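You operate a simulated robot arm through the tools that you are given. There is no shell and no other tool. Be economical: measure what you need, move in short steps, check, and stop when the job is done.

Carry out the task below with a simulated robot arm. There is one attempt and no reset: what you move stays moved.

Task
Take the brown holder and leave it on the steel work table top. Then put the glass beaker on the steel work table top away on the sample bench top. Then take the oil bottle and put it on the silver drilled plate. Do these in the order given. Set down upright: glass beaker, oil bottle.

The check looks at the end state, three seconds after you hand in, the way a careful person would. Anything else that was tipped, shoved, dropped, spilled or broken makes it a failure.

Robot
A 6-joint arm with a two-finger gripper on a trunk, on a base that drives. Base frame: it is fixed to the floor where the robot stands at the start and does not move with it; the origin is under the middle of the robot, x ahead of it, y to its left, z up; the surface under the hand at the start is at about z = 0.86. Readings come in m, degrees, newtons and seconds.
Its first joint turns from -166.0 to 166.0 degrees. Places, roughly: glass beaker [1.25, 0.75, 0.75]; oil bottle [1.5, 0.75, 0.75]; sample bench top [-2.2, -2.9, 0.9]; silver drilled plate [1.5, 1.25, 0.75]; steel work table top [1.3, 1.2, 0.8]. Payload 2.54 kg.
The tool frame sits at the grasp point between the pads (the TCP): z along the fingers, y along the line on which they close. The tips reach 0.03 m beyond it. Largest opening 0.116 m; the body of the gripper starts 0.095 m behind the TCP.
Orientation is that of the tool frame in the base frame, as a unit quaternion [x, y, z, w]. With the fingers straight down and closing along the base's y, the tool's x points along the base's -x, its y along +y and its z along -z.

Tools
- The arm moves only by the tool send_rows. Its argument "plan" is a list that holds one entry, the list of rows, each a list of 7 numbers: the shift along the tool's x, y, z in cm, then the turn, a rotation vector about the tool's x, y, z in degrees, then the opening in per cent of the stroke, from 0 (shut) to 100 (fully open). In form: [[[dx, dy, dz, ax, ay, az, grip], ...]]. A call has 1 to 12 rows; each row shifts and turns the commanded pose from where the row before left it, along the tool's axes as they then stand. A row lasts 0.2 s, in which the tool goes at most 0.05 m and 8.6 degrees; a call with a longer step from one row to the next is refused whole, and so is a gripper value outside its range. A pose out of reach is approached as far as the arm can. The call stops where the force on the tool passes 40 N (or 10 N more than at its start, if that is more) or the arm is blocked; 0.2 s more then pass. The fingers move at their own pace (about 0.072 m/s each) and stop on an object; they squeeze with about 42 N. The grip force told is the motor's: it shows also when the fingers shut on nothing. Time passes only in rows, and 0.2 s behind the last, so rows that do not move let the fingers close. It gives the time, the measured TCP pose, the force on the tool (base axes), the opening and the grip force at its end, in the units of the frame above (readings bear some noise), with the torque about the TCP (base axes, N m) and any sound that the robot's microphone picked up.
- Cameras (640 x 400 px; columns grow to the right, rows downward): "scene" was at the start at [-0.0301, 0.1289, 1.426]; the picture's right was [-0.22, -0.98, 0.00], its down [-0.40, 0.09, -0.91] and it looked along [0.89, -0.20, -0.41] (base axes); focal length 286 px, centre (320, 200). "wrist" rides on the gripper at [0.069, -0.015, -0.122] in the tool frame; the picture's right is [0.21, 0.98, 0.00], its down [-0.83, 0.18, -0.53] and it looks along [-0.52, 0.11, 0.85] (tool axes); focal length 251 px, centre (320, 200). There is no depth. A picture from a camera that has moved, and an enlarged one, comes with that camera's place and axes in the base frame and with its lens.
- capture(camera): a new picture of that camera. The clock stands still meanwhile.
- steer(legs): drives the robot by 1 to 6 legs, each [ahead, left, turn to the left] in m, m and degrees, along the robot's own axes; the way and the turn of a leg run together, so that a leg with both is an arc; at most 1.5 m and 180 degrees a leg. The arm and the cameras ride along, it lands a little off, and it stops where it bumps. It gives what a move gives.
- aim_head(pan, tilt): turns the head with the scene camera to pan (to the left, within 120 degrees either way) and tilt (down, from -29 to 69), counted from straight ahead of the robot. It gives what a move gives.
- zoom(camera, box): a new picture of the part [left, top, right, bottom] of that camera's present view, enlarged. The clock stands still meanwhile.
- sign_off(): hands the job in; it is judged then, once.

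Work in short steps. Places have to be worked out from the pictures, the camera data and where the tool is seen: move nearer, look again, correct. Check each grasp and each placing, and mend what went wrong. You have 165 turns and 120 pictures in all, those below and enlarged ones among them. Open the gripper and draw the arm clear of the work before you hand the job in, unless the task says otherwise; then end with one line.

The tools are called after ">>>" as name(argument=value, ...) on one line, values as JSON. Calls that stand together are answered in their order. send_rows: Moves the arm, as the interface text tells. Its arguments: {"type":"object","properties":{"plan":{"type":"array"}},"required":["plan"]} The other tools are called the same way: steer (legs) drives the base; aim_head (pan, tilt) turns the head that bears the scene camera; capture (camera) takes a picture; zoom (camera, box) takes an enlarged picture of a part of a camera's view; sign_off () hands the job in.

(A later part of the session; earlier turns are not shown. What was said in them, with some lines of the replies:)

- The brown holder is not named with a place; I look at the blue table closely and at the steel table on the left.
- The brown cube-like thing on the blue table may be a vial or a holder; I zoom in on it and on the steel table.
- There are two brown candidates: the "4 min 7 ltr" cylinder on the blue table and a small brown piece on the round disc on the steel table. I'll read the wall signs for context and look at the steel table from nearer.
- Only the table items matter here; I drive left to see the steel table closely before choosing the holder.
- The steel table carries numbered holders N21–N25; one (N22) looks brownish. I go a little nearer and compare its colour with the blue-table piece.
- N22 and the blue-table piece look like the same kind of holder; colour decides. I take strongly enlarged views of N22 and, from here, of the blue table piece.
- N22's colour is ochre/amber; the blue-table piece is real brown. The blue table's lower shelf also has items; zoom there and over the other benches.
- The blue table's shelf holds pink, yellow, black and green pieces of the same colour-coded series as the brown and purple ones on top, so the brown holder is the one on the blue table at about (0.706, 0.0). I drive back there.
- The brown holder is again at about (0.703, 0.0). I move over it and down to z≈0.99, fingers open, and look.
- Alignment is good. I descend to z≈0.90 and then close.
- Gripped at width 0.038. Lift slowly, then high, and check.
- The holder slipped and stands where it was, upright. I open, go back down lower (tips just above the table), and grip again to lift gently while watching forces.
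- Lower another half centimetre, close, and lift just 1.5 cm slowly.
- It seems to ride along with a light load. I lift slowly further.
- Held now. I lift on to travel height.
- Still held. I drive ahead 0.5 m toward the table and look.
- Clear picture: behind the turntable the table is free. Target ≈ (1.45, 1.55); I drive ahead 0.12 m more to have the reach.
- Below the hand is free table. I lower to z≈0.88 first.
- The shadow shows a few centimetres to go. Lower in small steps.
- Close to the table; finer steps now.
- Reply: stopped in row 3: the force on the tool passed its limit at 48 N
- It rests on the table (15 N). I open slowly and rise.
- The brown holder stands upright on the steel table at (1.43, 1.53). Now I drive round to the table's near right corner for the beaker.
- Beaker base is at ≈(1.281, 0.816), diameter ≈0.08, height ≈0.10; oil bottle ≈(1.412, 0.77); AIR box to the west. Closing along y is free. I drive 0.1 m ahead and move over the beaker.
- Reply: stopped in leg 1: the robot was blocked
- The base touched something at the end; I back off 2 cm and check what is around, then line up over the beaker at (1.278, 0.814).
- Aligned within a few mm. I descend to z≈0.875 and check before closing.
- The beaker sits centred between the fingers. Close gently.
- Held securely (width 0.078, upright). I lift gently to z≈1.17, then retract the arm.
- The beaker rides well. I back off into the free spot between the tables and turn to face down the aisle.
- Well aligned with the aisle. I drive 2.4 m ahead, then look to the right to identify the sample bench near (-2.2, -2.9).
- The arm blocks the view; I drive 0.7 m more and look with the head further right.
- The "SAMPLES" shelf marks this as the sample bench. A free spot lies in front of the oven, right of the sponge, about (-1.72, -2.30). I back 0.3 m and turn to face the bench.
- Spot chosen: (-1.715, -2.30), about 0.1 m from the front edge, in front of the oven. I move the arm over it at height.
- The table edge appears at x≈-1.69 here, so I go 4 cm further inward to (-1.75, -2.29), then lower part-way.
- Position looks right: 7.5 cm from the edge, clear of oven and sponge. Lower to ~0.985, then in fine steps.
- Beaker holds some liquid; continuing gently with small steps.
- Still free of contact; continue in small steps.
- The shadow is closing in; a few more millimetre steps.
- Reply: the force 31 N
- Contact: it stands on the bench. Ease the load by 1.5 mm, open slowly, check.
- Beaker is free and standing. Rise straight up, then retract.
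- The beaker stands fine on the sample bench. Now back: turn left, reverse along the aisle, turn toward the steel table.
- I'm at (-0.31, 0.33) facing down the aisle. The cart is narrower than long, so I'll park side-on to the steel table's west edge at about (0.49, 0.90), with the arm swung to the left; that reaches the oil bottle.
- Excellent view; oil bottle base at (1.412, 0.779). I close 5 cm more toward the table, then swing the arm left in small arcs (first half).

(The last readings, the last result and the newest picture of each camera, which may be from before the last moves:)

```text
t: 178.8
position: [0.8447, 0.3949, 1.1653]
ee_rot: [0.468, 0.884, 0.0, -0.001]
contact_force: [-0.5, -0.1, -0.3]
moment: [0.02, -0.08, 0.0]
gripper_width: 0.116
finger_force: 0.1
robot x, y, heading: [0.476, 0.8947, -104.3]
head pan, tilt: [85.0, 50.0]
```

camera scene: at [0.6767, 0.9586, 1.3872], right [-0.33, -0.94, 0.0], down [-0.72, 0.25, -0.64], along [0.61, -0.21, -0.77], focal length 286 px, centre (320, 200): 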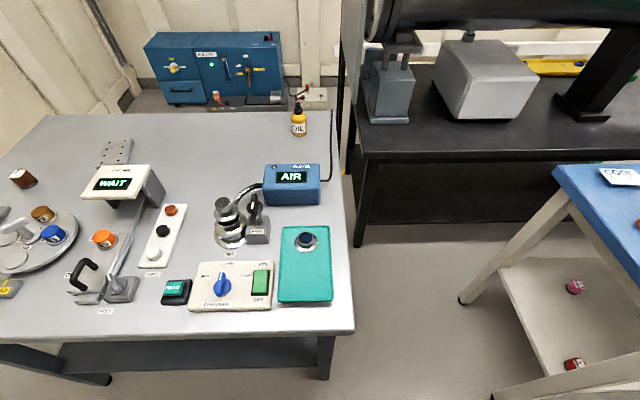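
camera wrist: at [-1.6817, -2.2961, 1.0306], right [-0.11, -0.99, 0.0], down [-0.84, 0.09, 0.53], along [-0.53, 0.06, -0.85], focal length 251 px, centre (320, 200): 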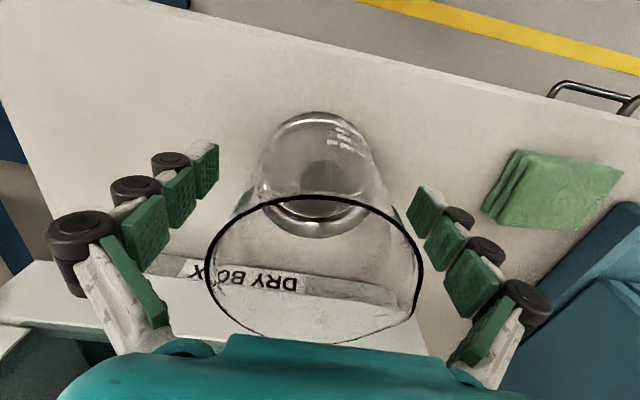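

Half the swing done; second half.

>>> send_rows(plan=[[[0.2, 4.6, 0, 0, 0, -4.6, 100], [0.2, 4.6, 0, 0, 0, -4.6, 100], [0.2, 4.6, 0, 0, 0, -4.6, 100], [0.2, 4.6, 0, 0, 0, -4.6, 100], [0.2, 4.6, 0, 0, 0, -4.6, 100], [0.2, 4.6, 0, 0, 0, -4.6, 100], [0.2, 4.6, 0, 0, 0, -4.6, 100], [0.2, 4.6, 0, 0, 0, -4.6, 100], [0.1, 2.3, 0, 0, 0, -4.6, 100], [0, 0, 0, 0, 0, 0, 100]]])

>>> capture(camera="wrist")

```text
t: 181.0
position: [1.0703, 0.7024, 1.1689]
ee_rot: [0.125, 0.992, -0.001, 0.0]
contact_force: [0.8, 0.5, 0.4]
moment: [-0.01, -0.01, 0.01]
gripper_width: 0.1157
finger_force: 0.0
robot x, y, heading: [0.4762, 0.8922, -104.1]
head pan, tilt: [85.0, 50.0]
```

```text
47 pictures are left
camera wrist: at [0.9995, 0.7043, 1.2907], right [0.04, 1.0, 0.0], down [0.85, -0.03, 0.53], along [0.53, -0.02, -0.85], focal length 251 px, centre (320, 200)
```

wrist: 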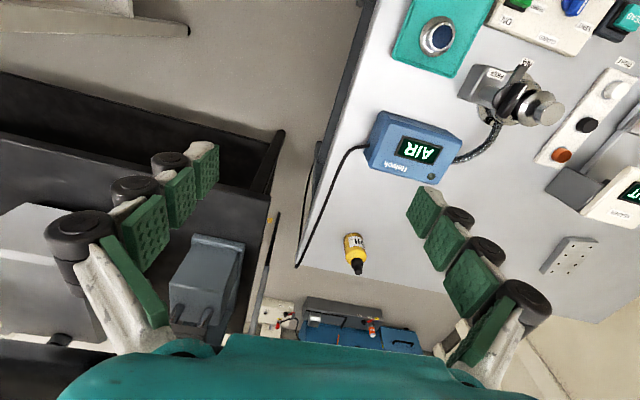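

Bottle at about (1.408, 0.774). I move over it at height in two stages and check.

>>> send_rows(plan=[[[-2, 1, 0, 0, 0, 0, 100], [-3.5, 1.8, 0, 0, 0, 0, 100], [-3.5, 1.8, 0, 0, 0, 0, 100], [-3.5, 1.8, 0, 0, 0, 0, 100], [-3.5, 1.8, 1, 0, 0, 0, 100], [-3.5, 1.8, 2, 0, 0, 0, 100], [-3.5, 1.8, 2, 0, 0, 0, 100], [-3.5, 1.8, 2, 0, 0, 0, 100], [-3, 1.2, 2, 0, 0, 0, 100], [-1.5, 0.6, 1, 0, 0, 0, 100], [0, 0, 0, 0, 0, 0, 100]]])

>>> capture(camera="wrist")

```text
t: 183.4
position: [1.2563, 0.7566, 1.0234]
ee_rot: [0.126, 0.992, -0.001, 0.0]
contact_force: [1.1, 0.0, -0.4]
moment: [0.01, -0.02, 0.01]
gripper_width: 0.116
finger_force: 0.0
out of reach, approached as far as the arm can: row 4, 5, 6, 7, 8, 9, 10
robot x, y, heading: [0.4789, 0.8929, -104.2]
head pan, tilt: [85.0, 50.0]
```

```text
46 pictures are left
camera wrist: at [1.1857, 0.7594, 1.1441], right [0.04, 1.0, 0.0], down [0.85, -0.03, 0.53], along [0.53, -0.02, -0.85], focal length 251 px, centre (320, 200)
```

wrist: 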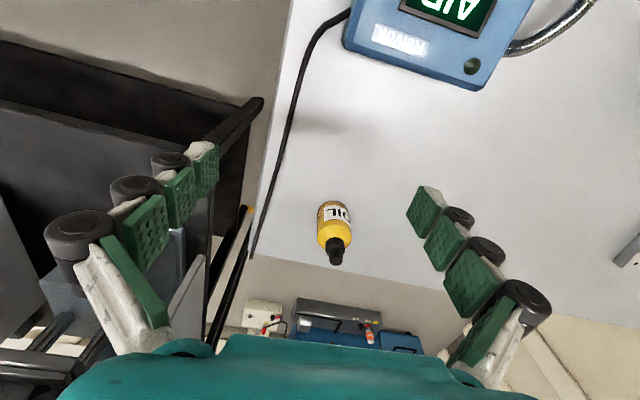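

The reach turns out shorter to the side (the arm stands ahead of the base centre), so this parking spot doesn't do. I'll go back to facing the table at (0.41, 0.70) and use a slight outward tilt. First raise, retract and swing the arm back to ahead.

>>> send_rows(plan=[[[2, 0, -2, 0, 0, 0, 100], [3, 0, -3, 0, 0, 0, 100], [3, 0, -3, 0, 0, 0, 100], [3, 0, -3, 0, 0, 0, 100], [4, -1, -3, 0, 0, 0, 100], [4, -2, 0, 0, 0, 0, 100], [4, -2, 0, 0, 0, 0, 100], [2, -2, 0, 0, 0, 0, 100], [0, 0, 0, 0, 0, 0, 100]]])

```text
refused: row 5 steps farther than a row can; nothing moved
```

>>> send_rows(plan=[[[2, 0, -2, 0, 0, 0, 100], [3, 0, -3, 0, 0, 0, 100], [3, 0, -3, 0, 0, 0, 100], [3, 0, -3, 0, 0, 0, 100], [3, -1, -3, 0, 0, 0, 100], [4, -2, 0, 0, 0, 0, 100], [4, -2, 0, 0, 0, 0, 100], [3, -2, 0, 0, 0, 0, 100], [0, 0, 0, 0, 0, 0, 100]]])

```text
t: 185.4
position: [0.9965, 0.7512, 1.1611]
ee_rot: [0.125, 0.992, -0.001, 0.0]
contact_force: [0.2, -0.7, -0.4]
moment: [0.01, 0.03, -0.02]
gripper_width: 0.1163
finger_force: 0.1
robot x, y, heading: [0.4789, 0.892, -104.1]
head pan, tilt: [85.0, 50.0]
```

Now swing back clockwise about the arm axis.

>>> send_rows(plan=[[[-0.5, -2.3, 0, 0, 0, 2.4, 100], [-0.95, -4.55, 0, 0, 0, 4.8, 100], [-0.95, -4.55, 0, 0, 0, 4.8, 100], [-0.95, -4.55, 0, 0, 0, 4.8, 100], [-0.95, -4.55, 0, 0, 0, 4.8, 100], [-0.95, -4.55, 0, 0, 0, 4.8, 100], [-0.95, -4.55, 0, 0, 0, 4.8, 100], [-0.95, -4.55, 0, 0, 0, 4.8, 100], [-0.95, -4.55, 0, 0, 0, 4.8, 100], [-0.95, -4.55, 0, 0, 0, 4.8, 100], [-0.95, -4.55, 0, 0, 0, 4.8, 100]]])

>>> send_rows(plan=[[[-0.95, -4.55, 0, 0, 0, 4.8, 100], [-0.95, -4.55, 0, 0, 0, 4.8, 100], [-0.95, -4.55, 0, 0, 0, 4.8, 100], [-0.95, -4.55, 0, 0, 0, 4.8, 100], [-0.95, -4.55, 0, 0, 0, 4.8, 100], [-0.95, -4.55, 0, 0, 0, 4.8, 100], [-0.95, -4.55, 0, 0, 0, 4.8, 100], [-0.95, -4.55, 0, 0, 0, 4.8, 100], [-0.95, -4.55, 0, 0, 0, 4.8, 100], [-0.95, -4.55, 0, 0, 0, 4.8, 100], [-0.5, -2.3, 0, 0, 0, 2.4, 100], [0, 0, 0, 0, 0, 0, 100]]])

```text
t: 187.8
position: [0.7942, 0.3247, 1.1623]
ee_rot: [0.537, 0.844, -0.001, -0.001]
contact_force: [0.1, -0.2, -0.1]
moment: [0.0, 0.01, -0.03]
gripper_width: 0.1159
finger_force: 0.0
robot x, y, heading: [0.4736, 0.8938, -104.0]
head pan, tilt: [85.0, 50.0]
```

```text
t: 190.4
position: [0.3346, 0.2104, 1.163]
ee_rot: [0.845, 0.535, 0.0, 0.0]
contact_force: [0.6, 0.3, 0.0]
moment: [0.0, 0.0, 0.02]
gripper_width: 0.1161
finger_force: 0.0
robot x, y, heading: [0.4782, 0.891, -104.4]
head pan, tilt: [85.0, 50.0]
```

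Arm is ahead again. I drive clear, turn to heading 0, and come to the table.

>>> steer(legs=[[0, -0.42, 0], [0.38, 0, 0], [0, 0, 52], [0, 0, 52.4]])

>>> aim_head(pan=0, tilt=55)

>>> capture(camera="scene")

```text
t: 199.7
position: [0.6836, 0.6638, 1.1613]
ee_rot: [0.093, 0.996, 0.0, 0.001]
contact_force: [-0.3, 0.2, -1.2]
moment: [0.03, -0.01, -0.01]
gripper_width: 0.116
finger_force: 0.1
robot x, y, heading: [-0.0127, 0.6298, 0.4]
head pan, tilt: [85.0, 50.0]
```

```text
t: 201.2
position: [0.6827, 0.6643, 1.1622]
ee_rot: [0.094, 0.996, 0.0, 0.001]
contact_force: [-0.4, -0.5, -0.1]
moment: [0.02, -0.01, 0.04]
gripper_width: 0.1159
finger_force: 0.1
robot x, y, heading: [-0.0113, 0.6263, 0.4]
head pan, tilt: [0.0, 55.0]
```

```text
45 pictures are left
camera scene: at [-0.0626, 0.7801, 1.3806], right [0.01, -1.0, 0.0], down [-0.82, 0.0, -0.57], along [0.57, 0.0, -0.82], focal length 286 px, centre (320, 200)
```

scene: 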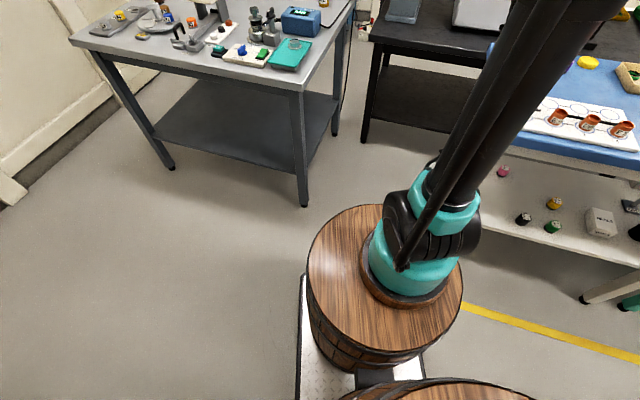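

The cart fits the gap between the steel and blue table legs if it enters at about -24° heading. I sidestep left, turn, and advance partly, then look.

>>> steer(legs=[[0, 0.24, 0], [0, 0, -24], [0.3, 0, 0]])

>>> capture(camera="scene")

>>> capture(camera="wrist")

```text
t: 205.9
position: [0.9109, 0.4961, 1.1604]
ee_rot: [0.299, 0.954, 0.0, 0.001]
contact_force: [0.3, 0.0, -0.7]
moment: [0.02, 0.01, 0.02]
gripper_width: 0.1159
finger_force: 0.1
robot x, y, heading: [0.2619, 0.7478, -24.0]
head pan, tilt: [0.0, 55.0]
```

```text
44 pictures are left
camera scene: at [0.2778, 0.9057, 1.3806], right [-0.4, -0.92, 0.0], down [-0.75, 0.33, -0.57], along [0.52, -0.23, -0.82], focal length 286 px, centre (320, 200)
```

scene: 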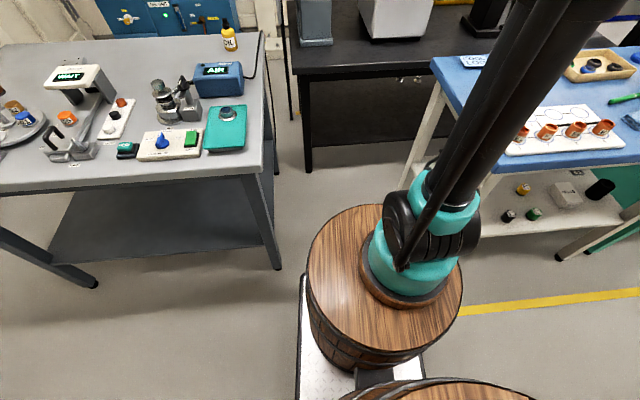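

```text
43 pictures are left
camera wrist: at [0.8453, 0.5222, 1.2826], right [0.38, 0.92, 0.0], down [0.78, -0.32, 0.53], along [0.49, -0.2, -0.85], focal length 251 px, centre (320, 200)
```

wrist: 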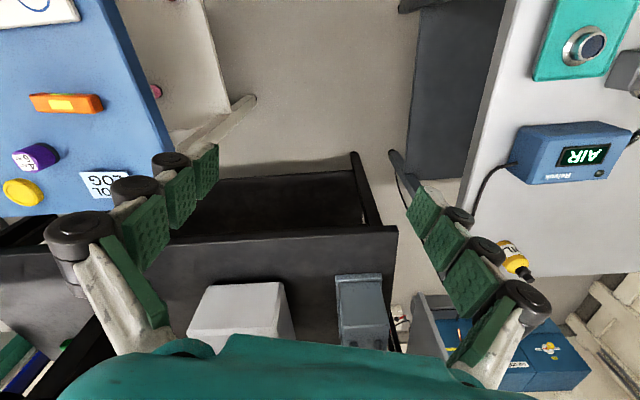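

Clearances: ~0.08 m to the steel leg, ~0.04 m to the blue leg. I advance 0.26 m with 0.02 m to the left.

>>> steer(legs=[[0, 0.02, 0], [0.26, 0, 0]])

>>> capture(camera="wrist")

```text
t: 208.2
position: [1.1557, 0.4097, 1.162]
ee_rot: [0.3, 0.954, 0.001, 0.0]
contact_force: [0.2, -0.3, -0.1]
moment: [0.01, -0.01, -0.04]
gripper_width: 0.116
finger_force: 0.1
robot x, y, heading: [0.5041, 0.6617, -23.7]
head pan, tilt: [0.0, 55.0]
```

```text
42 pictures are left
camera wrist: at [1.0894, 0.4359, 1.2826], right [0.38, 0.92, 0.0], down [0.78, -0.32, 0.53], along [0.49, -0.21, -0.85], focal length 251 px, centre (320, 200)
```

wrist: 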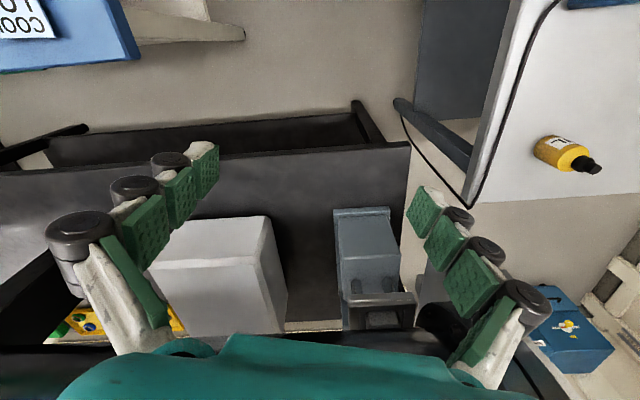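

No bump. The bottle lies along the tool's +y by ~44 cm; I translate there at height.

>>> send_rows(plan=[[[0, 2, 0, 0, 0, 0, 100], [0, 4, 0, 0, 0, 0, 100], [0, 4.8, 0, 0, 0, 0, 100], [0, 4.8, 0, 0, 0, 0, 100], [0, 4.8, 0, 0, 0, 0, 100], [0, 4.8, 0, 0, 0, 0, 100], [0, 4.8, 0, 0, 0, 0, 100], [0, 4.8, 0, 0, 0, 0, 100], [0, 4, 0, 0, 0, 0, 100], [0, 2.5, 0, 0, 0, 0, 100], [0, 1, 0, 0, 0, 0, 100], [0, 0, 0, 0, 0, 0, 100]]])

>>> capture(camera="wrist")

```text
t: 210.8
position: [1.3974, 0.7562, 1.1595]
ee_rot: [0.3, 0.954, 0.0, 0.002]
contact_force: [0.1, -0.9, -0.5]
moment: [-0.04, -0.01, -0.02]
gripper_width: 0.1159
finger_force: 0.0
robot x, y, heading: [0.5059, 0.6646, -23.9]
head pan, tilt: [0.0, 55.0]
```

```text
41 pictures are left
camera wrist: at [1.3313, 0.7828, 1.2815], right [0.38, 0.92, 0.0], down [0.78, -0.32, 0.53], along [0.49, -0.21, -0.85], focal length 251 px, centre (320, 200)
```

wrist: 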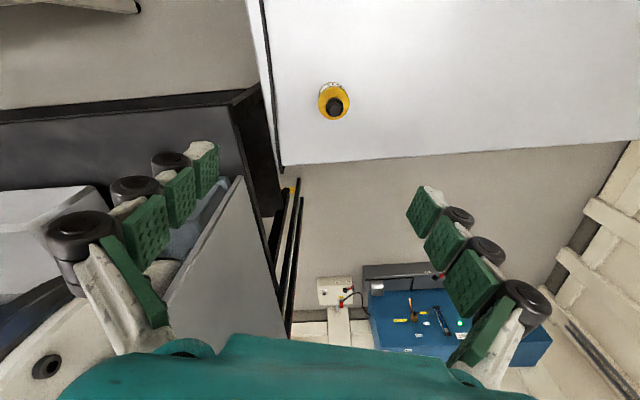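

Reachable here. Bottle cap is at (1.407, 0.771); I correct 1.8 cm along tool y and go down to just above the cap's surroundings.

>>> send_rows(plan=[[[0, 0.9, 1, 0, 0, 0, 100], [0, 0.9, 3, 0, 0, 0, 100], [0, 0, 4, 0, 0, 0, 100], [0, 0, 4, 0, 0, 0, 100], [0, 0, 3, 0, 0, 0, 100], [0, 0, 2, 0, 0, 0, 100], [0, 0, 0, 0, 0, 0, 100]]])

>>> capture(camera="wrist")

```text
t: 212.4
position: [1.4085, 0.7702, 0.9888]
ee_rot: [0.3, 0.954, 0.0, 0.001]
contact_force: [-0.2, -0.2, 0.3]
moment: [-0.01, 0.02, -0.01]
gripper_width: 0.1162
finger_force: 0.0
robot x, y, heading: [0.5047, 0.6611, -23.9]
head pan, tilt: [0.0, 55.0]
```

```text
40 pictures are left
camera wrist: at [1.342, 0.7963, 1.1109], right [0.38, 0.92, 0.0], down [0.78, -0.32, 0.53], along [0.49, -0.21, -0.85], focal length 251 px, centre (320, 200)
```

wrist: 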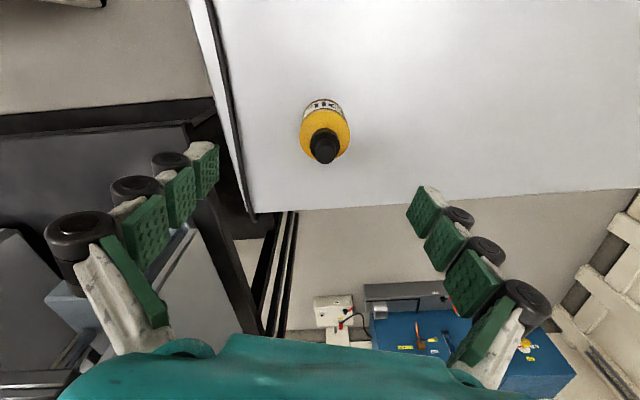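

Aligned. Descend to z≈0.865 and check.

>>> send_rows(plan=[[[0, 0, 3, 0, 0, 0, 100], [0, 0, 3, 0, 0, 0, 100], [0, 0, 3, 0, 0, 0, 100], [0, 0, 2, 0, 0, 0, 100], [0, 0, 1.2, 0, 0, 0, 100], [0, 0, 0, 0, 0, 0, 100]]])

>>> capture(camera="wrist")

```text
t: 213.8
position: [1.4084, 0.7713, 0.8683]
ee_rot: [0.299, 0.954, 0.0, 0.001]
contact_force: [0.0, -0.5, -0.3]
moment: [0.04, 0.01, 0.01]
gripper_width: 0.1157
finger_force: 0.1
robot x, y, heading: [0.5079, 0.6649, -23.8]
head pan, tilt: [0.0, 55.0]
```

```text
39 pictures are left
camera wrist: at [1.3424, 0.7972, 0.9893], right [0.38, 0.92, 0.0], down [0.78, -0.32, 0.53], along [0.49, -0.21, -0.85], focal length 251 px, centre (320, 200)
```

wrist: 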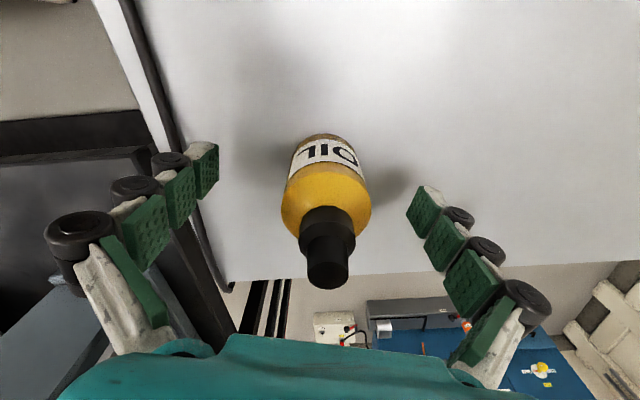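

Well centred. Lower 0.8 cm, close, then lift slowly 3 cm.

>>> send_rows(plan=[[[0, 0, 0.8, 0, 0, 0, 100], [0, 0, 0, 0, 0, 0, 60], [0, 0, 0, 0, 0, 0, 30], [0, 0, 0, 0, 0, 0, 0], [0, 0, 0, 0, 0, 0, 0], [0, 0, 0, 0, 0, 0, 0], [0, 0, 0, 0, 0, 0, 0]]])

>>> send_rows(plan=[[[0, 0, -0.3, 0, 0, 0, 0], [0, 0, -0.4, 0, 0, 0, 0], [0, 0, -0.5, 0, 0, 0, 0], [0, 0, -0.7, 0, 0, 0, 0], [0, 0, -0.7, 0, 0, 0, 0], [0, 0, -0.4, 0, 0, 0, 0], [0, 0, 0, 0, 0, 0, 0]]])

>>> capture(camera="wrist")

```text
t: 215.4
position: [1.4089, 0.7708, 0.8613]
ee_rot: [0.3, 0.954, 0.0, 0.002]
contact_force: [-0.7, 0.3, 1.2]
moment: [0.01, 0.01, -0.06]
gripper_width: 0.0458
finger_force: 42.1
robot x, y, heading: [0.5046, 0.6661, -23.8]
head pan, tilt: [0.0, 55.0]
```

```text
t: 217.0
position: [1.4076, 0.771, 0.8915]
ee_rot: [0.3, 0.954, 0.001, 0.001]
contact_force: [-0.1, 0.0, -0.3]
moment: [0.0, 0.03, 0.03]
gripper_width: 0.0457
finger_force: 42.0
robot x, y, heading: [0.506, 0.6643, -23.6]
head pan, tilt: [0.0, 55.0]
```

```text
38 pictures are left
camera wrist: at [1.3421, 0.7971, 1.0125], right [0.38, 0.92, 0.0], down [0.78, -0.32, 0.53], along [0.49, -0.21, -0.85], focal length 251 px, centre (320, 200)
```

wrist: 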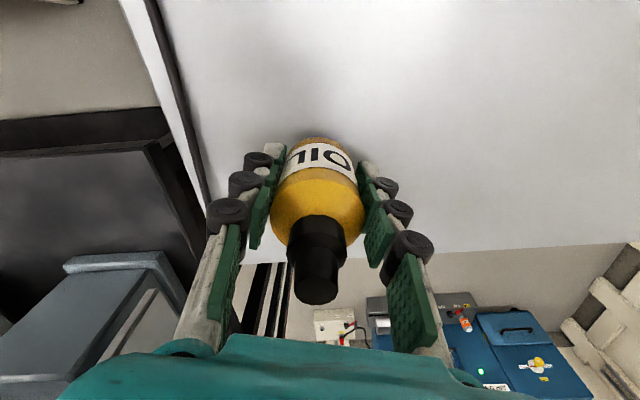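

The bottle is held. I lift to travel height and pull the arm in.

>>> send_rows(plan=[[[0, 0, -1, 0, 0, 0, 0], [0, 0, -2, 0, 0, 0, 0], [0, 0, -3, 0, 0, 0, 0], [0, 0, -3.5, 0, 0, 0, 0], [0, 0, -4, 0, 0, 0, 0], [0, 0, -4, 0, 0, 0, 0], [0, 0, -4, 0, 0, 0, 0], [0, 0, -3, 0, 0, 0, 0], [0, 0, -1.5, 0, 0, 0, 0], [0, 0, 0, 0, 0, 0, 0]]])

>>> send_rows(plan=[[[1, -1.1, 0, 0, 0, 0, 0], [2, -2.2, 0, 0, 0, 0, 0], [2.5, -2.8, 0, 0, 0, 0, 0], [2.5, -2.8, 0, 0, 0, 0, 0], [2.5, -2.8, 0, 0, 0, 0, 0], [2.5, -2.8, 0, 0, 0, 0, 0], [1.5, -1.7, 0, 0, 0, 0, 0], [0, 0, 0, 0, 0, 0, 0]]])

>>> capture(camera="wrist")

```text
t: 219.2
position: [1.4072, 0.7726, 1.151]
ee_rot: [0.3, 0.954, 0.0, 0.001]
contact_force: [1.0, 0.0, -1.3]
moment: [-0.03, -0.02, 0.01]
gripper_width: 0.0458
finger_force: 42.2
robot x, y, heading: [0.5069, 0.6648, -23.7]
head pan, tilt: [0.0, 55.0]
```

```text
t: 221.0
position: [1.1951, 0.7216, 1.1515]
ee_rot: [0.3, 0.954, -0.001, 0.002]
contact_force: [0.6, 0.6, -1.3]
moment: [0.01, 0.01, 0.0]
gripper_width: 0.0454
finger_force: 41.5
robot x, y, heading: [0.5057, 0.6624, -23.7]
head pan, tilt: [0.0, 55.0]
```

```text
37 pictures are left
camera wrist: at [1.1299, 0.7482, 1.2726], right [0.38, 0.92, 0.0], down [0.78, -0.32, 0.53], along [0.49, -0.21, -0.85], focal length 251 px, centre (320, 200)
```

wrist: 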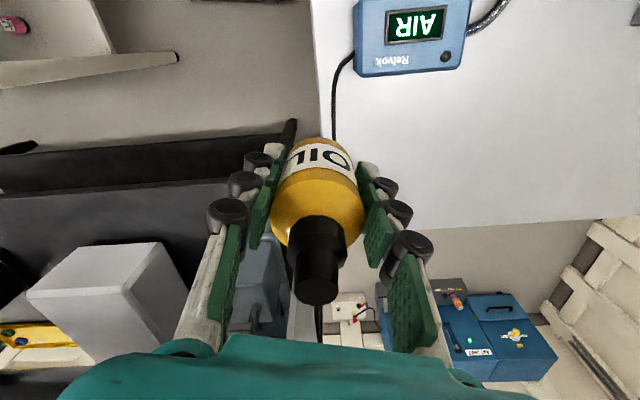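

Held well. Now reverse out of the gap and go round to the west side, facing the table squarely.

>>> steer(legs=[[-0.42, 0, 0], [0, 0, 5], [0, 0.9, 0]])

>>> aim_head(pan=0, tilt=45)

>>> capture(camera="scene")

```text
t: 228.4
position: [1.0914, 1.8156, 1.1523]
ee_rot: [0.254, 0.967, 0.0, 0.002]
contact_force: [-0.3, 0.1, -1.2]
moment: [-0.03, 0.04, 0.0]
gripper_width: 0.0449
finger_force: 42.2
robot x, y, heading: [0.4097, 1.6908, -18.2]
head pan, tilt: [0.0, 55.0]
```

```text
t: 229.1
position: [1.0916, 1.8157, 1.1517]
ee_rot: [0.254, 0.967, -0.001, 0.001]
contact_force: [-0.2, 0.6, -1.2]
moment: [0.01, 0.0, 0.01]
gripper_width: 0.045
finger_force: 42.2
robot x, y, heading: [0.4131, 1.689, -18.2]
head pan, tilt: [0.0, 45.0]
```

```text
36 pictures are left
camera scene: at [0.4204, 1.8462, 1.394], right [-0.31, -0.95, 0.0], down [-0.67, 0.22, -0.71], along [0.67, -0.22, -0.71], focal length 286 px, centre (320, 200)
```

scene: 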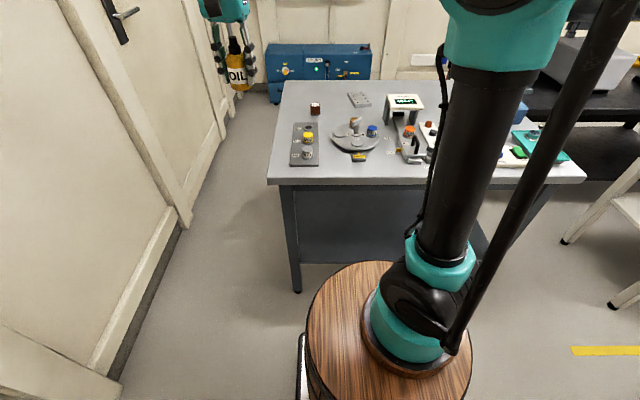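

Everything as planned. Drive ahead 0.18 m (leg is 0.25 m ahead on the left side).

>>> steer(legs=[[0.18, -0.02, 0]])

>>> capture(camera="wrist")

```text
t: 230.7
position: [1.2553, 1.742, 1.1518]
ee_rot: [0.253, 0.968, 0.0, 0.001]
contact_force: [0.2, 0.1, -1.8]
moment: [0.0, -0.02, 0.0]
gripper_width: 0.0452
finger_force: 41.6
robot x, y, heading: [0.5749, 1.6148, -18.3]
head pan, tilt: [0.0, 45.0]
```

```text
35 pictures are left
camera wrist: at [1.1878, 1.7615, 1.2726], right [0.29, 0.96, 0.0], down [0.81, -0.25, 0.53], along [0.51, -0.16, -0.85], focal length 251 px, centre (320, 200)
```

wrist: 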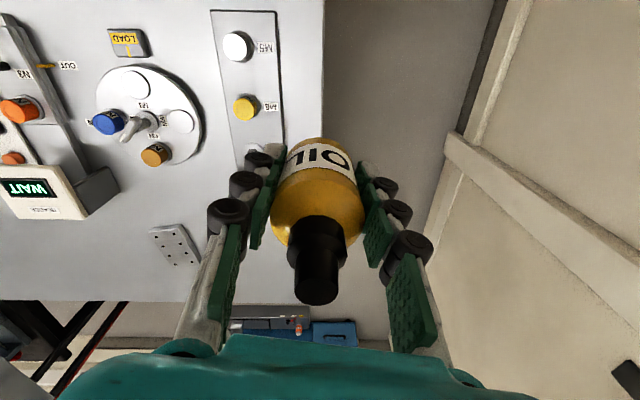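

Plate centre is at about (1.474, 1.316). I carry the bottle towards it, ending at z≈1.03, short by a few cm, and look.

>>> send_rows(plan=[[[-2, -1.3, 0, 0, 0, 0, 0], [-3.6, -2.4, 0, 0, 0, 0, 0], [-3.6, -2.4, 0, 0, 0, 0, 0], [-3.6, -2.4, 0, 0, 0, 0, 0], [-3.6, -2.4, 1, 0, 0, 0, 0], [-3.6, -2.4, 2, 0, 0, 0, 0], [-3.6, -2.4, 2, 0, 0, 0, 0], [-3.6, -2.4, 2, 0, 0, 0, 0], [-3.6, -2.4, 2, 0, 0, 0, 0], [-3.6, -2.4, 2, 0, 0, 0, 0], [-1.8, -1.2, 1, 0, 0, 0, 0], [0, 0, 0, 0, 0, 0, 0]]])

>>> capture(camera="wrist")

>>> capture(camera="scene")

```text
t: 233.2
position: [1.4561, 1.3529, 1.0309]
ee_rot: [0.252, 0.968, -0.001, 0.001]
contact_force: [0.0, -0.1, -0.8]
moment: [0.0, -0.02, 0.0]
gripper_width: 0.0453
finger_force: 41.3
robot x, y, heading: [0.5738, 1.6181, -18.2]
head pan, tilt: [0.0, 45.0]
```

```text
34 pictures are left
camera wrist: at [1.3866, 1.3725, 1.1524], right [0.29, 0.96, 0.0], down [0.81, -0.25, 0.53], along [0.51, -0.16, -0.85], focal length 251 px, centre (320, 200)
```

wrist: 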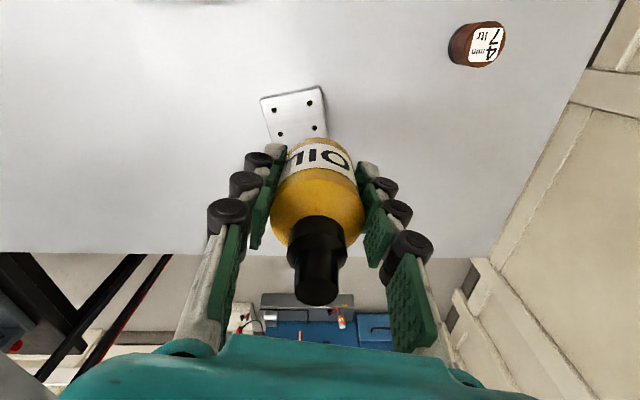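

```text
33 pictures are left
camera scene: at [0.5847, 1.7705, 1.3941], right [-0.31, -0.95, 0.0], down [-0.67, 0.22, -0.71], along [0.67, -0.22, -0.71], focal length 286 px, centre (320, 200)
```

scene: 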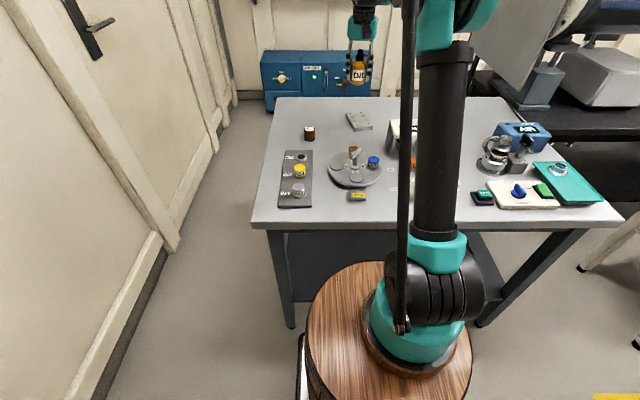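

Plate spans x 1.425–1.543, y 1.27–1.357; centre (1.484, 1.314). I move the last 4–5 cm while lowering to z≈0.95.

>>> send_rows(plan=[[[-1, -0.5, 1, 0, 0, 0, 0], [-1.35, -0.5, 1.5, 0, 0, 0, 0], [-1, -0.5, 2, 0, 0, 0, 0], [-1, -0.5, 2, 0, 0, 0, 0], [0, 0, 1.5, 0, 0, 0, 0], [0, 0, 0, 0, 0, 0, 0]]])

>>> capture(camera="wrist")

>>> zoom(camera="scene", box=[310, 50, 410, 150])

```text
t: 234.7
position: [1.4816, 1.3138, 0.9521]
ee_rot: [0.253, 0.968, 0.0, 0.001]
contact_force: [-0.4, -0.4, -1.1]
moment: [0.0, 0.01, -0.02]
gripper_width: 0.045
finger_force: 42.4
robot x, y, heading: [0.5759, 1.6168, -18.2]
head pan, tilt: [0.0, 45.0]
```

```text
32 pictures are left
camera wrist: at [1.4128, 1.334, 1.073], right [0.29, 0.96, 0.0], down [0.81, -0.25, 0.53], along [0.51, -0.16, -0.85], focal length 251 px, centre (320, 200)
```

wrist: 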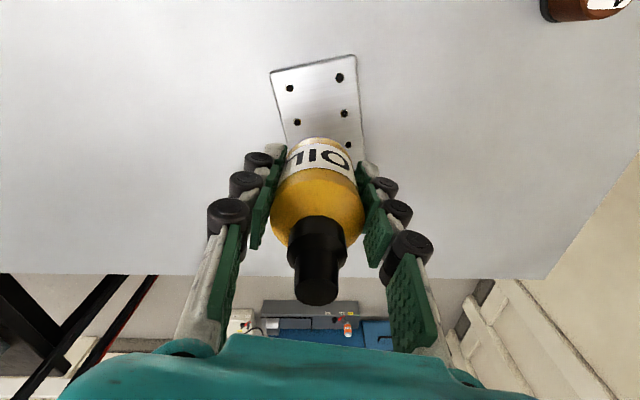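

```text
4.00 times, centred on (360, 100) of scene
camera zoom: at [0.5847, 1.7705, 1.3941], right [-0.31, -0.95, 0.0], down [-0.67, 0.22, -0.71], along [0.67, -0.22, -0.71], focal length 1144 px, centre (160, 600)
```

zoom: 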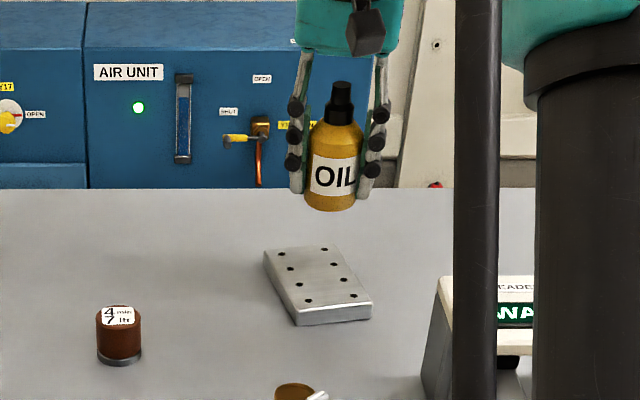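

Bottle is over the plate centre. Lower to z≈0.895, then fine steps.

>>> send_rows(plan=[[[0, 0.2, 1.5, 0, 0, 0, 0], [0, 0, 1.5, 0, 0, 0, 0], [0, 0, 1.5, 0, 0, 0, 0], [0, 0, 0.8, 0, 0, 0, 0], [0, 0, 0, 0, 0, 0, 0]]])

>>> zoom(camera="scene", box=[320, 70, 400, 150])

```text
t: 235.8
position: [1.483, 1.3174, 0.8994]
ee_rot: [0.253, 0.968, 0.0, 0.001]
contact_force: [0.2, -0.3, -0.9]
moment: [0.0, 0.02, -0.01]
gripper_width: 0.0452
finger_force: 41.9
robot x, y, heading: [0.5707, 1.6177, -18.1]
head pan, tilt: [0.0, 45.0]
```

```text
5.00 times, centred on (360, 110) of scene
camera zoom: at [0.5847, 1.7705, 1.3941], right [-0.31, -0.95, 0.0], down [-0.67, 0.22, -0.71], along [0.67, -0.22, -0.71], focal length 1430 px, centre (120, 650)
```

zoom: 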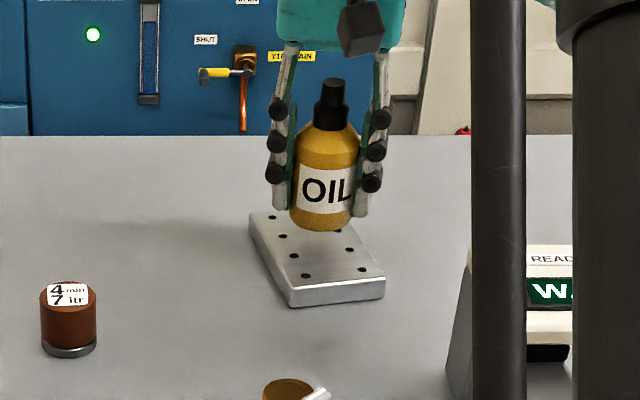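

About 2 cm to go; finer steps.

>>> send_rows(plan=[[[0, 0, 0.4, 0, 0, 0, 0], [0, 0, 0.4, 0, 0, 0, 0], [0, 0, 0.3, 0, 0, 0, 0], [0, 0, 0, 0, 0, 0, 0]]])

>>> zoom(camera="scene", box=[320, 70, 400, 150])

```text
t: 236.8
position: [1.4829, 1.3175, 0.8885]
ee_rot: [0.252, 0.968, 0.0, 0.001]
contact_force: [-0.4, 0.2, -1.6]
moment: [-0.03, -0.01, 0.0]
gripper_width: 0.0451
finger_force: 41.9
robot x, y, heading: [0.5761, 1.6153, -18.2]
head pan, tilt: [0.0, 45.0]
```

```text
5.00 times, centred on (360, 110) of scene
camera zoom: at [0.5847, 1.7705, 1.3941], right [-0.31, -0.95, 0.0], down [-0.67, 0.22, -0.71], along [0.67, -0.22, -0.71], focal length 1430 px, centre (120, 650)
```

zoom: 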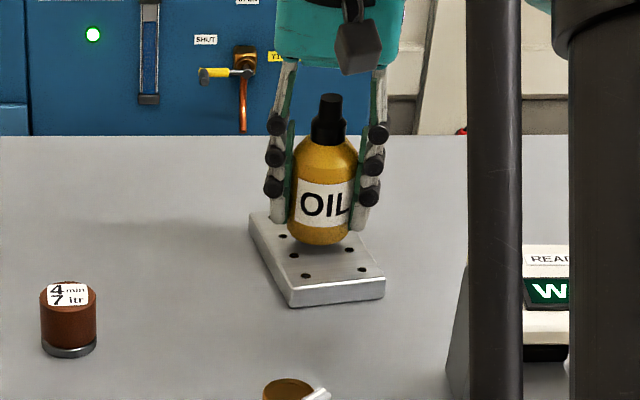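

>>> send_rows(plan=[[[0, 0, 0.25, 0, 0, 0, 0], [0, 0, 0.25, 0, 0, 0, 0], [0, 0, 0, 0, 0, 0, 0]]])

>>> zoom(camera="scene", box=[320, 70, 400, 150])

```text
t: 237.7
position: [1.4834, 1.3172, 0.8829]
ee_rot: [0.254, 0.967, -0.001, 0.0]
contact_force: [-0.2, 0.1, -0.9]
moment: [-0.02, -0.02, 0.0]
gripper_width: 0.045
finger_force: 42.3
robot x, y, heading: [0.5768, 1.6174, -18.3]
head pan, tilt: [0.0, 45.0]
```

```text
5.00 times, centred on (360, 110) of scene
camera zoom: at [0.5847, 1.7705, 1.3941], right [-0.31, -0.95, 0.0], down [-0.67, 0.22, -0.71], along [0.67, -0.22, -0.71], focal length 1430 px, centre (120, 650)
```

zoom: 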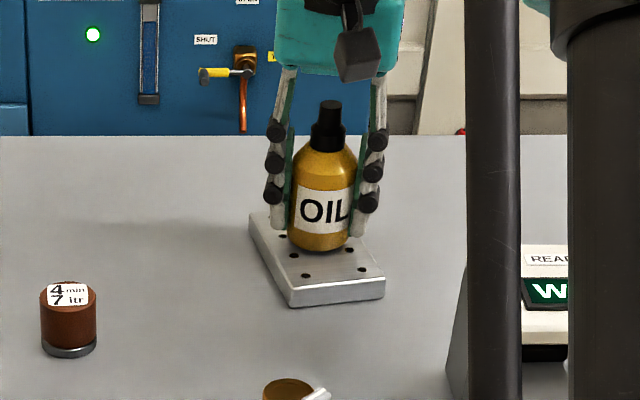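

Nearly down; 2-mm steps until contact.

>>> send_rows(plan=[[[0, 0, 0.2, 0, 0, 0, 0], [0, 0, 0.2, 0, 0, 0, 0], [0, 0, 0, 0, 0, 0, 0]]])

```text
t: 238.4
position: [1.4839, 1.3182, 0.8795]
ee_rot: [0.254, 0.967, 0.0, 0.001]
contact_force: [0.8, -0.1, -0.4]
moment: [0.0, -0.02, 0.0]
gripper_width: 0.0451
finger_force: 42.1
robot x, y, heading: [0.5734, 1.6179, -18.4]
head pan, tilt: [0.0, 45.0]
```

>>> send_rows(plan=[[[0, 0, 0.2, 0, 0, 0, 0], [0, 0, 0.2, 0, 0, 0, 0], [0, 0, 0, 0, 0, 0, 0]]])

>>> zoom(camera="scene", box=[320, 70, 400, 150])

```text
t: 239.0
position: [1.4838, 1.318, 0.8786]
ee_rot: [0.252, 0.968, 0.001, 0.002]
contact_force: [-2.9, 0.9, 12.8]
moment: [0.09, 0.18, -0.01]
gripper_width: 0.0452
finger_force: 41.8
robot x, y, heading: [0.5755, 1.6114, -18.2]
head pan, tilt: [0.0, 45.0]
stopped in row 2: the force on the tool passed its limit at 42 N (the readings are from after the stop); the commanded pose is now the measured one
```

```text
5.00 times, centred on (360, 110) of scene
camera zoom: at [0.5841, 1.7707, 1.394], right [-0.31, -0.95, 0.0], down [-0.67, 0.22, -0.71], along [0.67, -0.22, -0.71], focal length 1430 px, centre (120, 650)
```

zoom: 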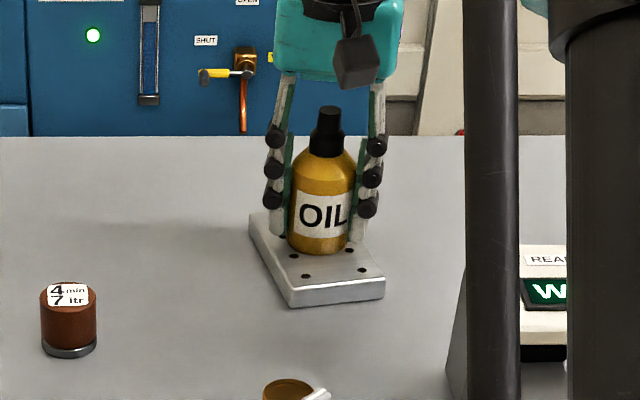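

It stands on the plate. Ease 1 mm, open slowly and check.

>>> send_rows(plan=[[[0, 0, -0.1, 0, 0, 0, 0], [0, 0, 0, 0, 0, 0, 42], [0, 0, 0, 0, 0, 0, 50], [0, 0, 0, 0, 0, 0, 65], [0, 0, 0, 0, 0, 0, 80], [0, 0, 0, 0, 0, 0, 90], [0, 0, 0, 0, 0, 0, 90]]])

>>> zoom(camera="scene", box=[320, 70, 400, 150])

>>> capture(camera="wrist")

```text
t: 240.6
position: [1.4846, 1.3175, 0.8775]
ee_rot: [0.253, 0.967, -0.001, 0.001]
contact_force: [0.0, -0.1, -0.6]
moment: [0.01, 0.0, 0.0]
gripper_width: 0.1043
finger_force: 0.0
robot x, y, heading: [0.5738, 1.6189, -18.2]
head pan, tilt: [0.0, 45.0]
```

```text
5.00 times, centred on (360, 110) of scene
camera zoom: at [0.5848, 1.7705, 1.3941], right [-0.31, -0.95, 0.0], down [-0.67, 0.22, -0.71], along [0.67, -0.22, -0.71], focal length 1430 px, centre (120, 650)
```

zoom: 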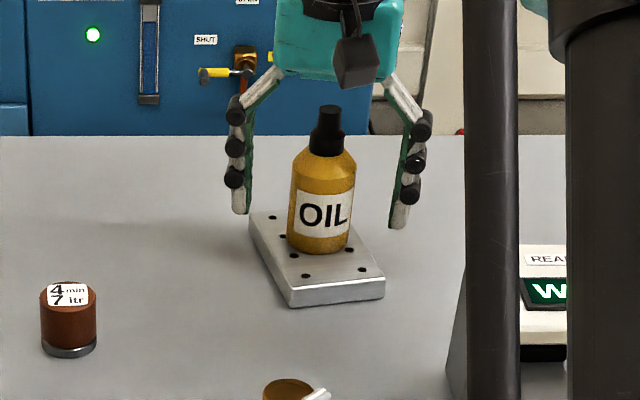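

```text
25 pictures are left
camera wrist: at [1.4156, 1.3373, 0.9993], right [0.29, 0.96, 0.0], down [0.81, -0.24, 0.54], along [0.51, -0.16, -0.84], focal length 251 px, centre (320, 200)
```

wrist: 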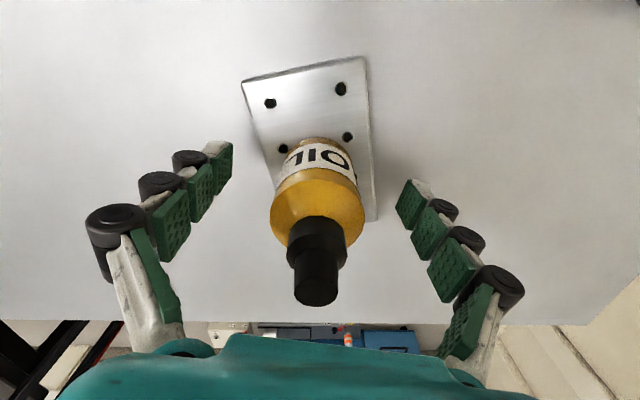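

Bottle is upright and free on the plate. Rise straight up, then draw in.

>>> send_rows(plan=[[[0, 0, -1, 0, 0, 0, 90], [0, 0, -2, 0, 0, 0, 90], [0, 0, -3, 0, 0, 0, 90], [0, 0, -3, 0, 0, 0, 90], [0, 0, -3, 0, 0, 0, 90], [0, 0, -2.5, 0, 0, 0, 90], [2, -0.4, -2, 0, 0, 0, 90], [3, -0.6, -3, 0, 0, 0, 90], [3, -0.6, -3, 0, 0, 0, 90], [3, -0.6, -3, 0, 0, 0, 90], [4, -0.8, 0, 0, 0, 0, 90], [4, -0.8, 0, 0, 0, 0, 90]]])

>>> zoom(camera="scene", box=[250, 60, 450, 220])

```text
t: 243.2
position: [1.2989, 1.3763, 1.1299]
ee_rot: [0.253, 0.967, 0.0, 0.001]
contact_force: [0.7, -1.2, -0.4]
moment: [0.02, 0.08, 0.01]
gripper_width: 0.1043
finger_force: 0.1
robot x, y, heading: [0.5789, 1.6155, -18.3]
head pan, tilt: [0.0, 45.0]
```

```text
2.50 times, centred on (350, 140) of scene
camera zoom: at [0.5853, 1.7703, 1.3941], right [-0.31, -0.95, 0.0], down [-0.67, 0.22, -0.71], along [0.67, -0.22, -0.71], focal length 715 px, centre (245, 350)
```

zoom: 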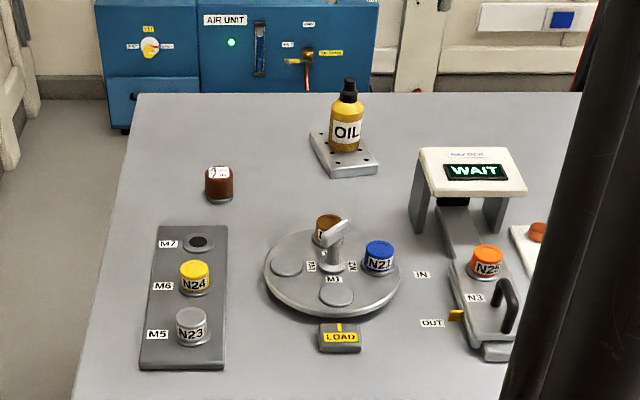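

Everything stands as wanted. I back the robot clear of the table and hand in.

>>> steer(legs=[[-0.3, 0, 0]])

>>> sign_off()

```text
t: 245.2
position: [1.0204, 1.468, 1.1317]
ee_rot: [0.252, 0.968, 0.0, 0.001]
contact_force: [0.1, 0.4, -0.4]
moment: [-0.02, 0.0, 0.0]
gripper_width: 0.1045
finger_force: 0.1
robot x, y, heading: [0.2936, 1.7066, -18.3]
head pan, tilt: [0.0, 45.0]
```

```text
The job is handed in.
```

The job is handed in: in the last pictures of each, the brown holder is on the steel work table, the glass beaker upright on the sample bench and the oil bottle upright on the silver drilled plate. I took the brown "4 min 7 ltr" piece from the blue table to be the brown holder, not the ochre N22, and on the way the base bumped lightly once near the steel table, with nothing seen to move.
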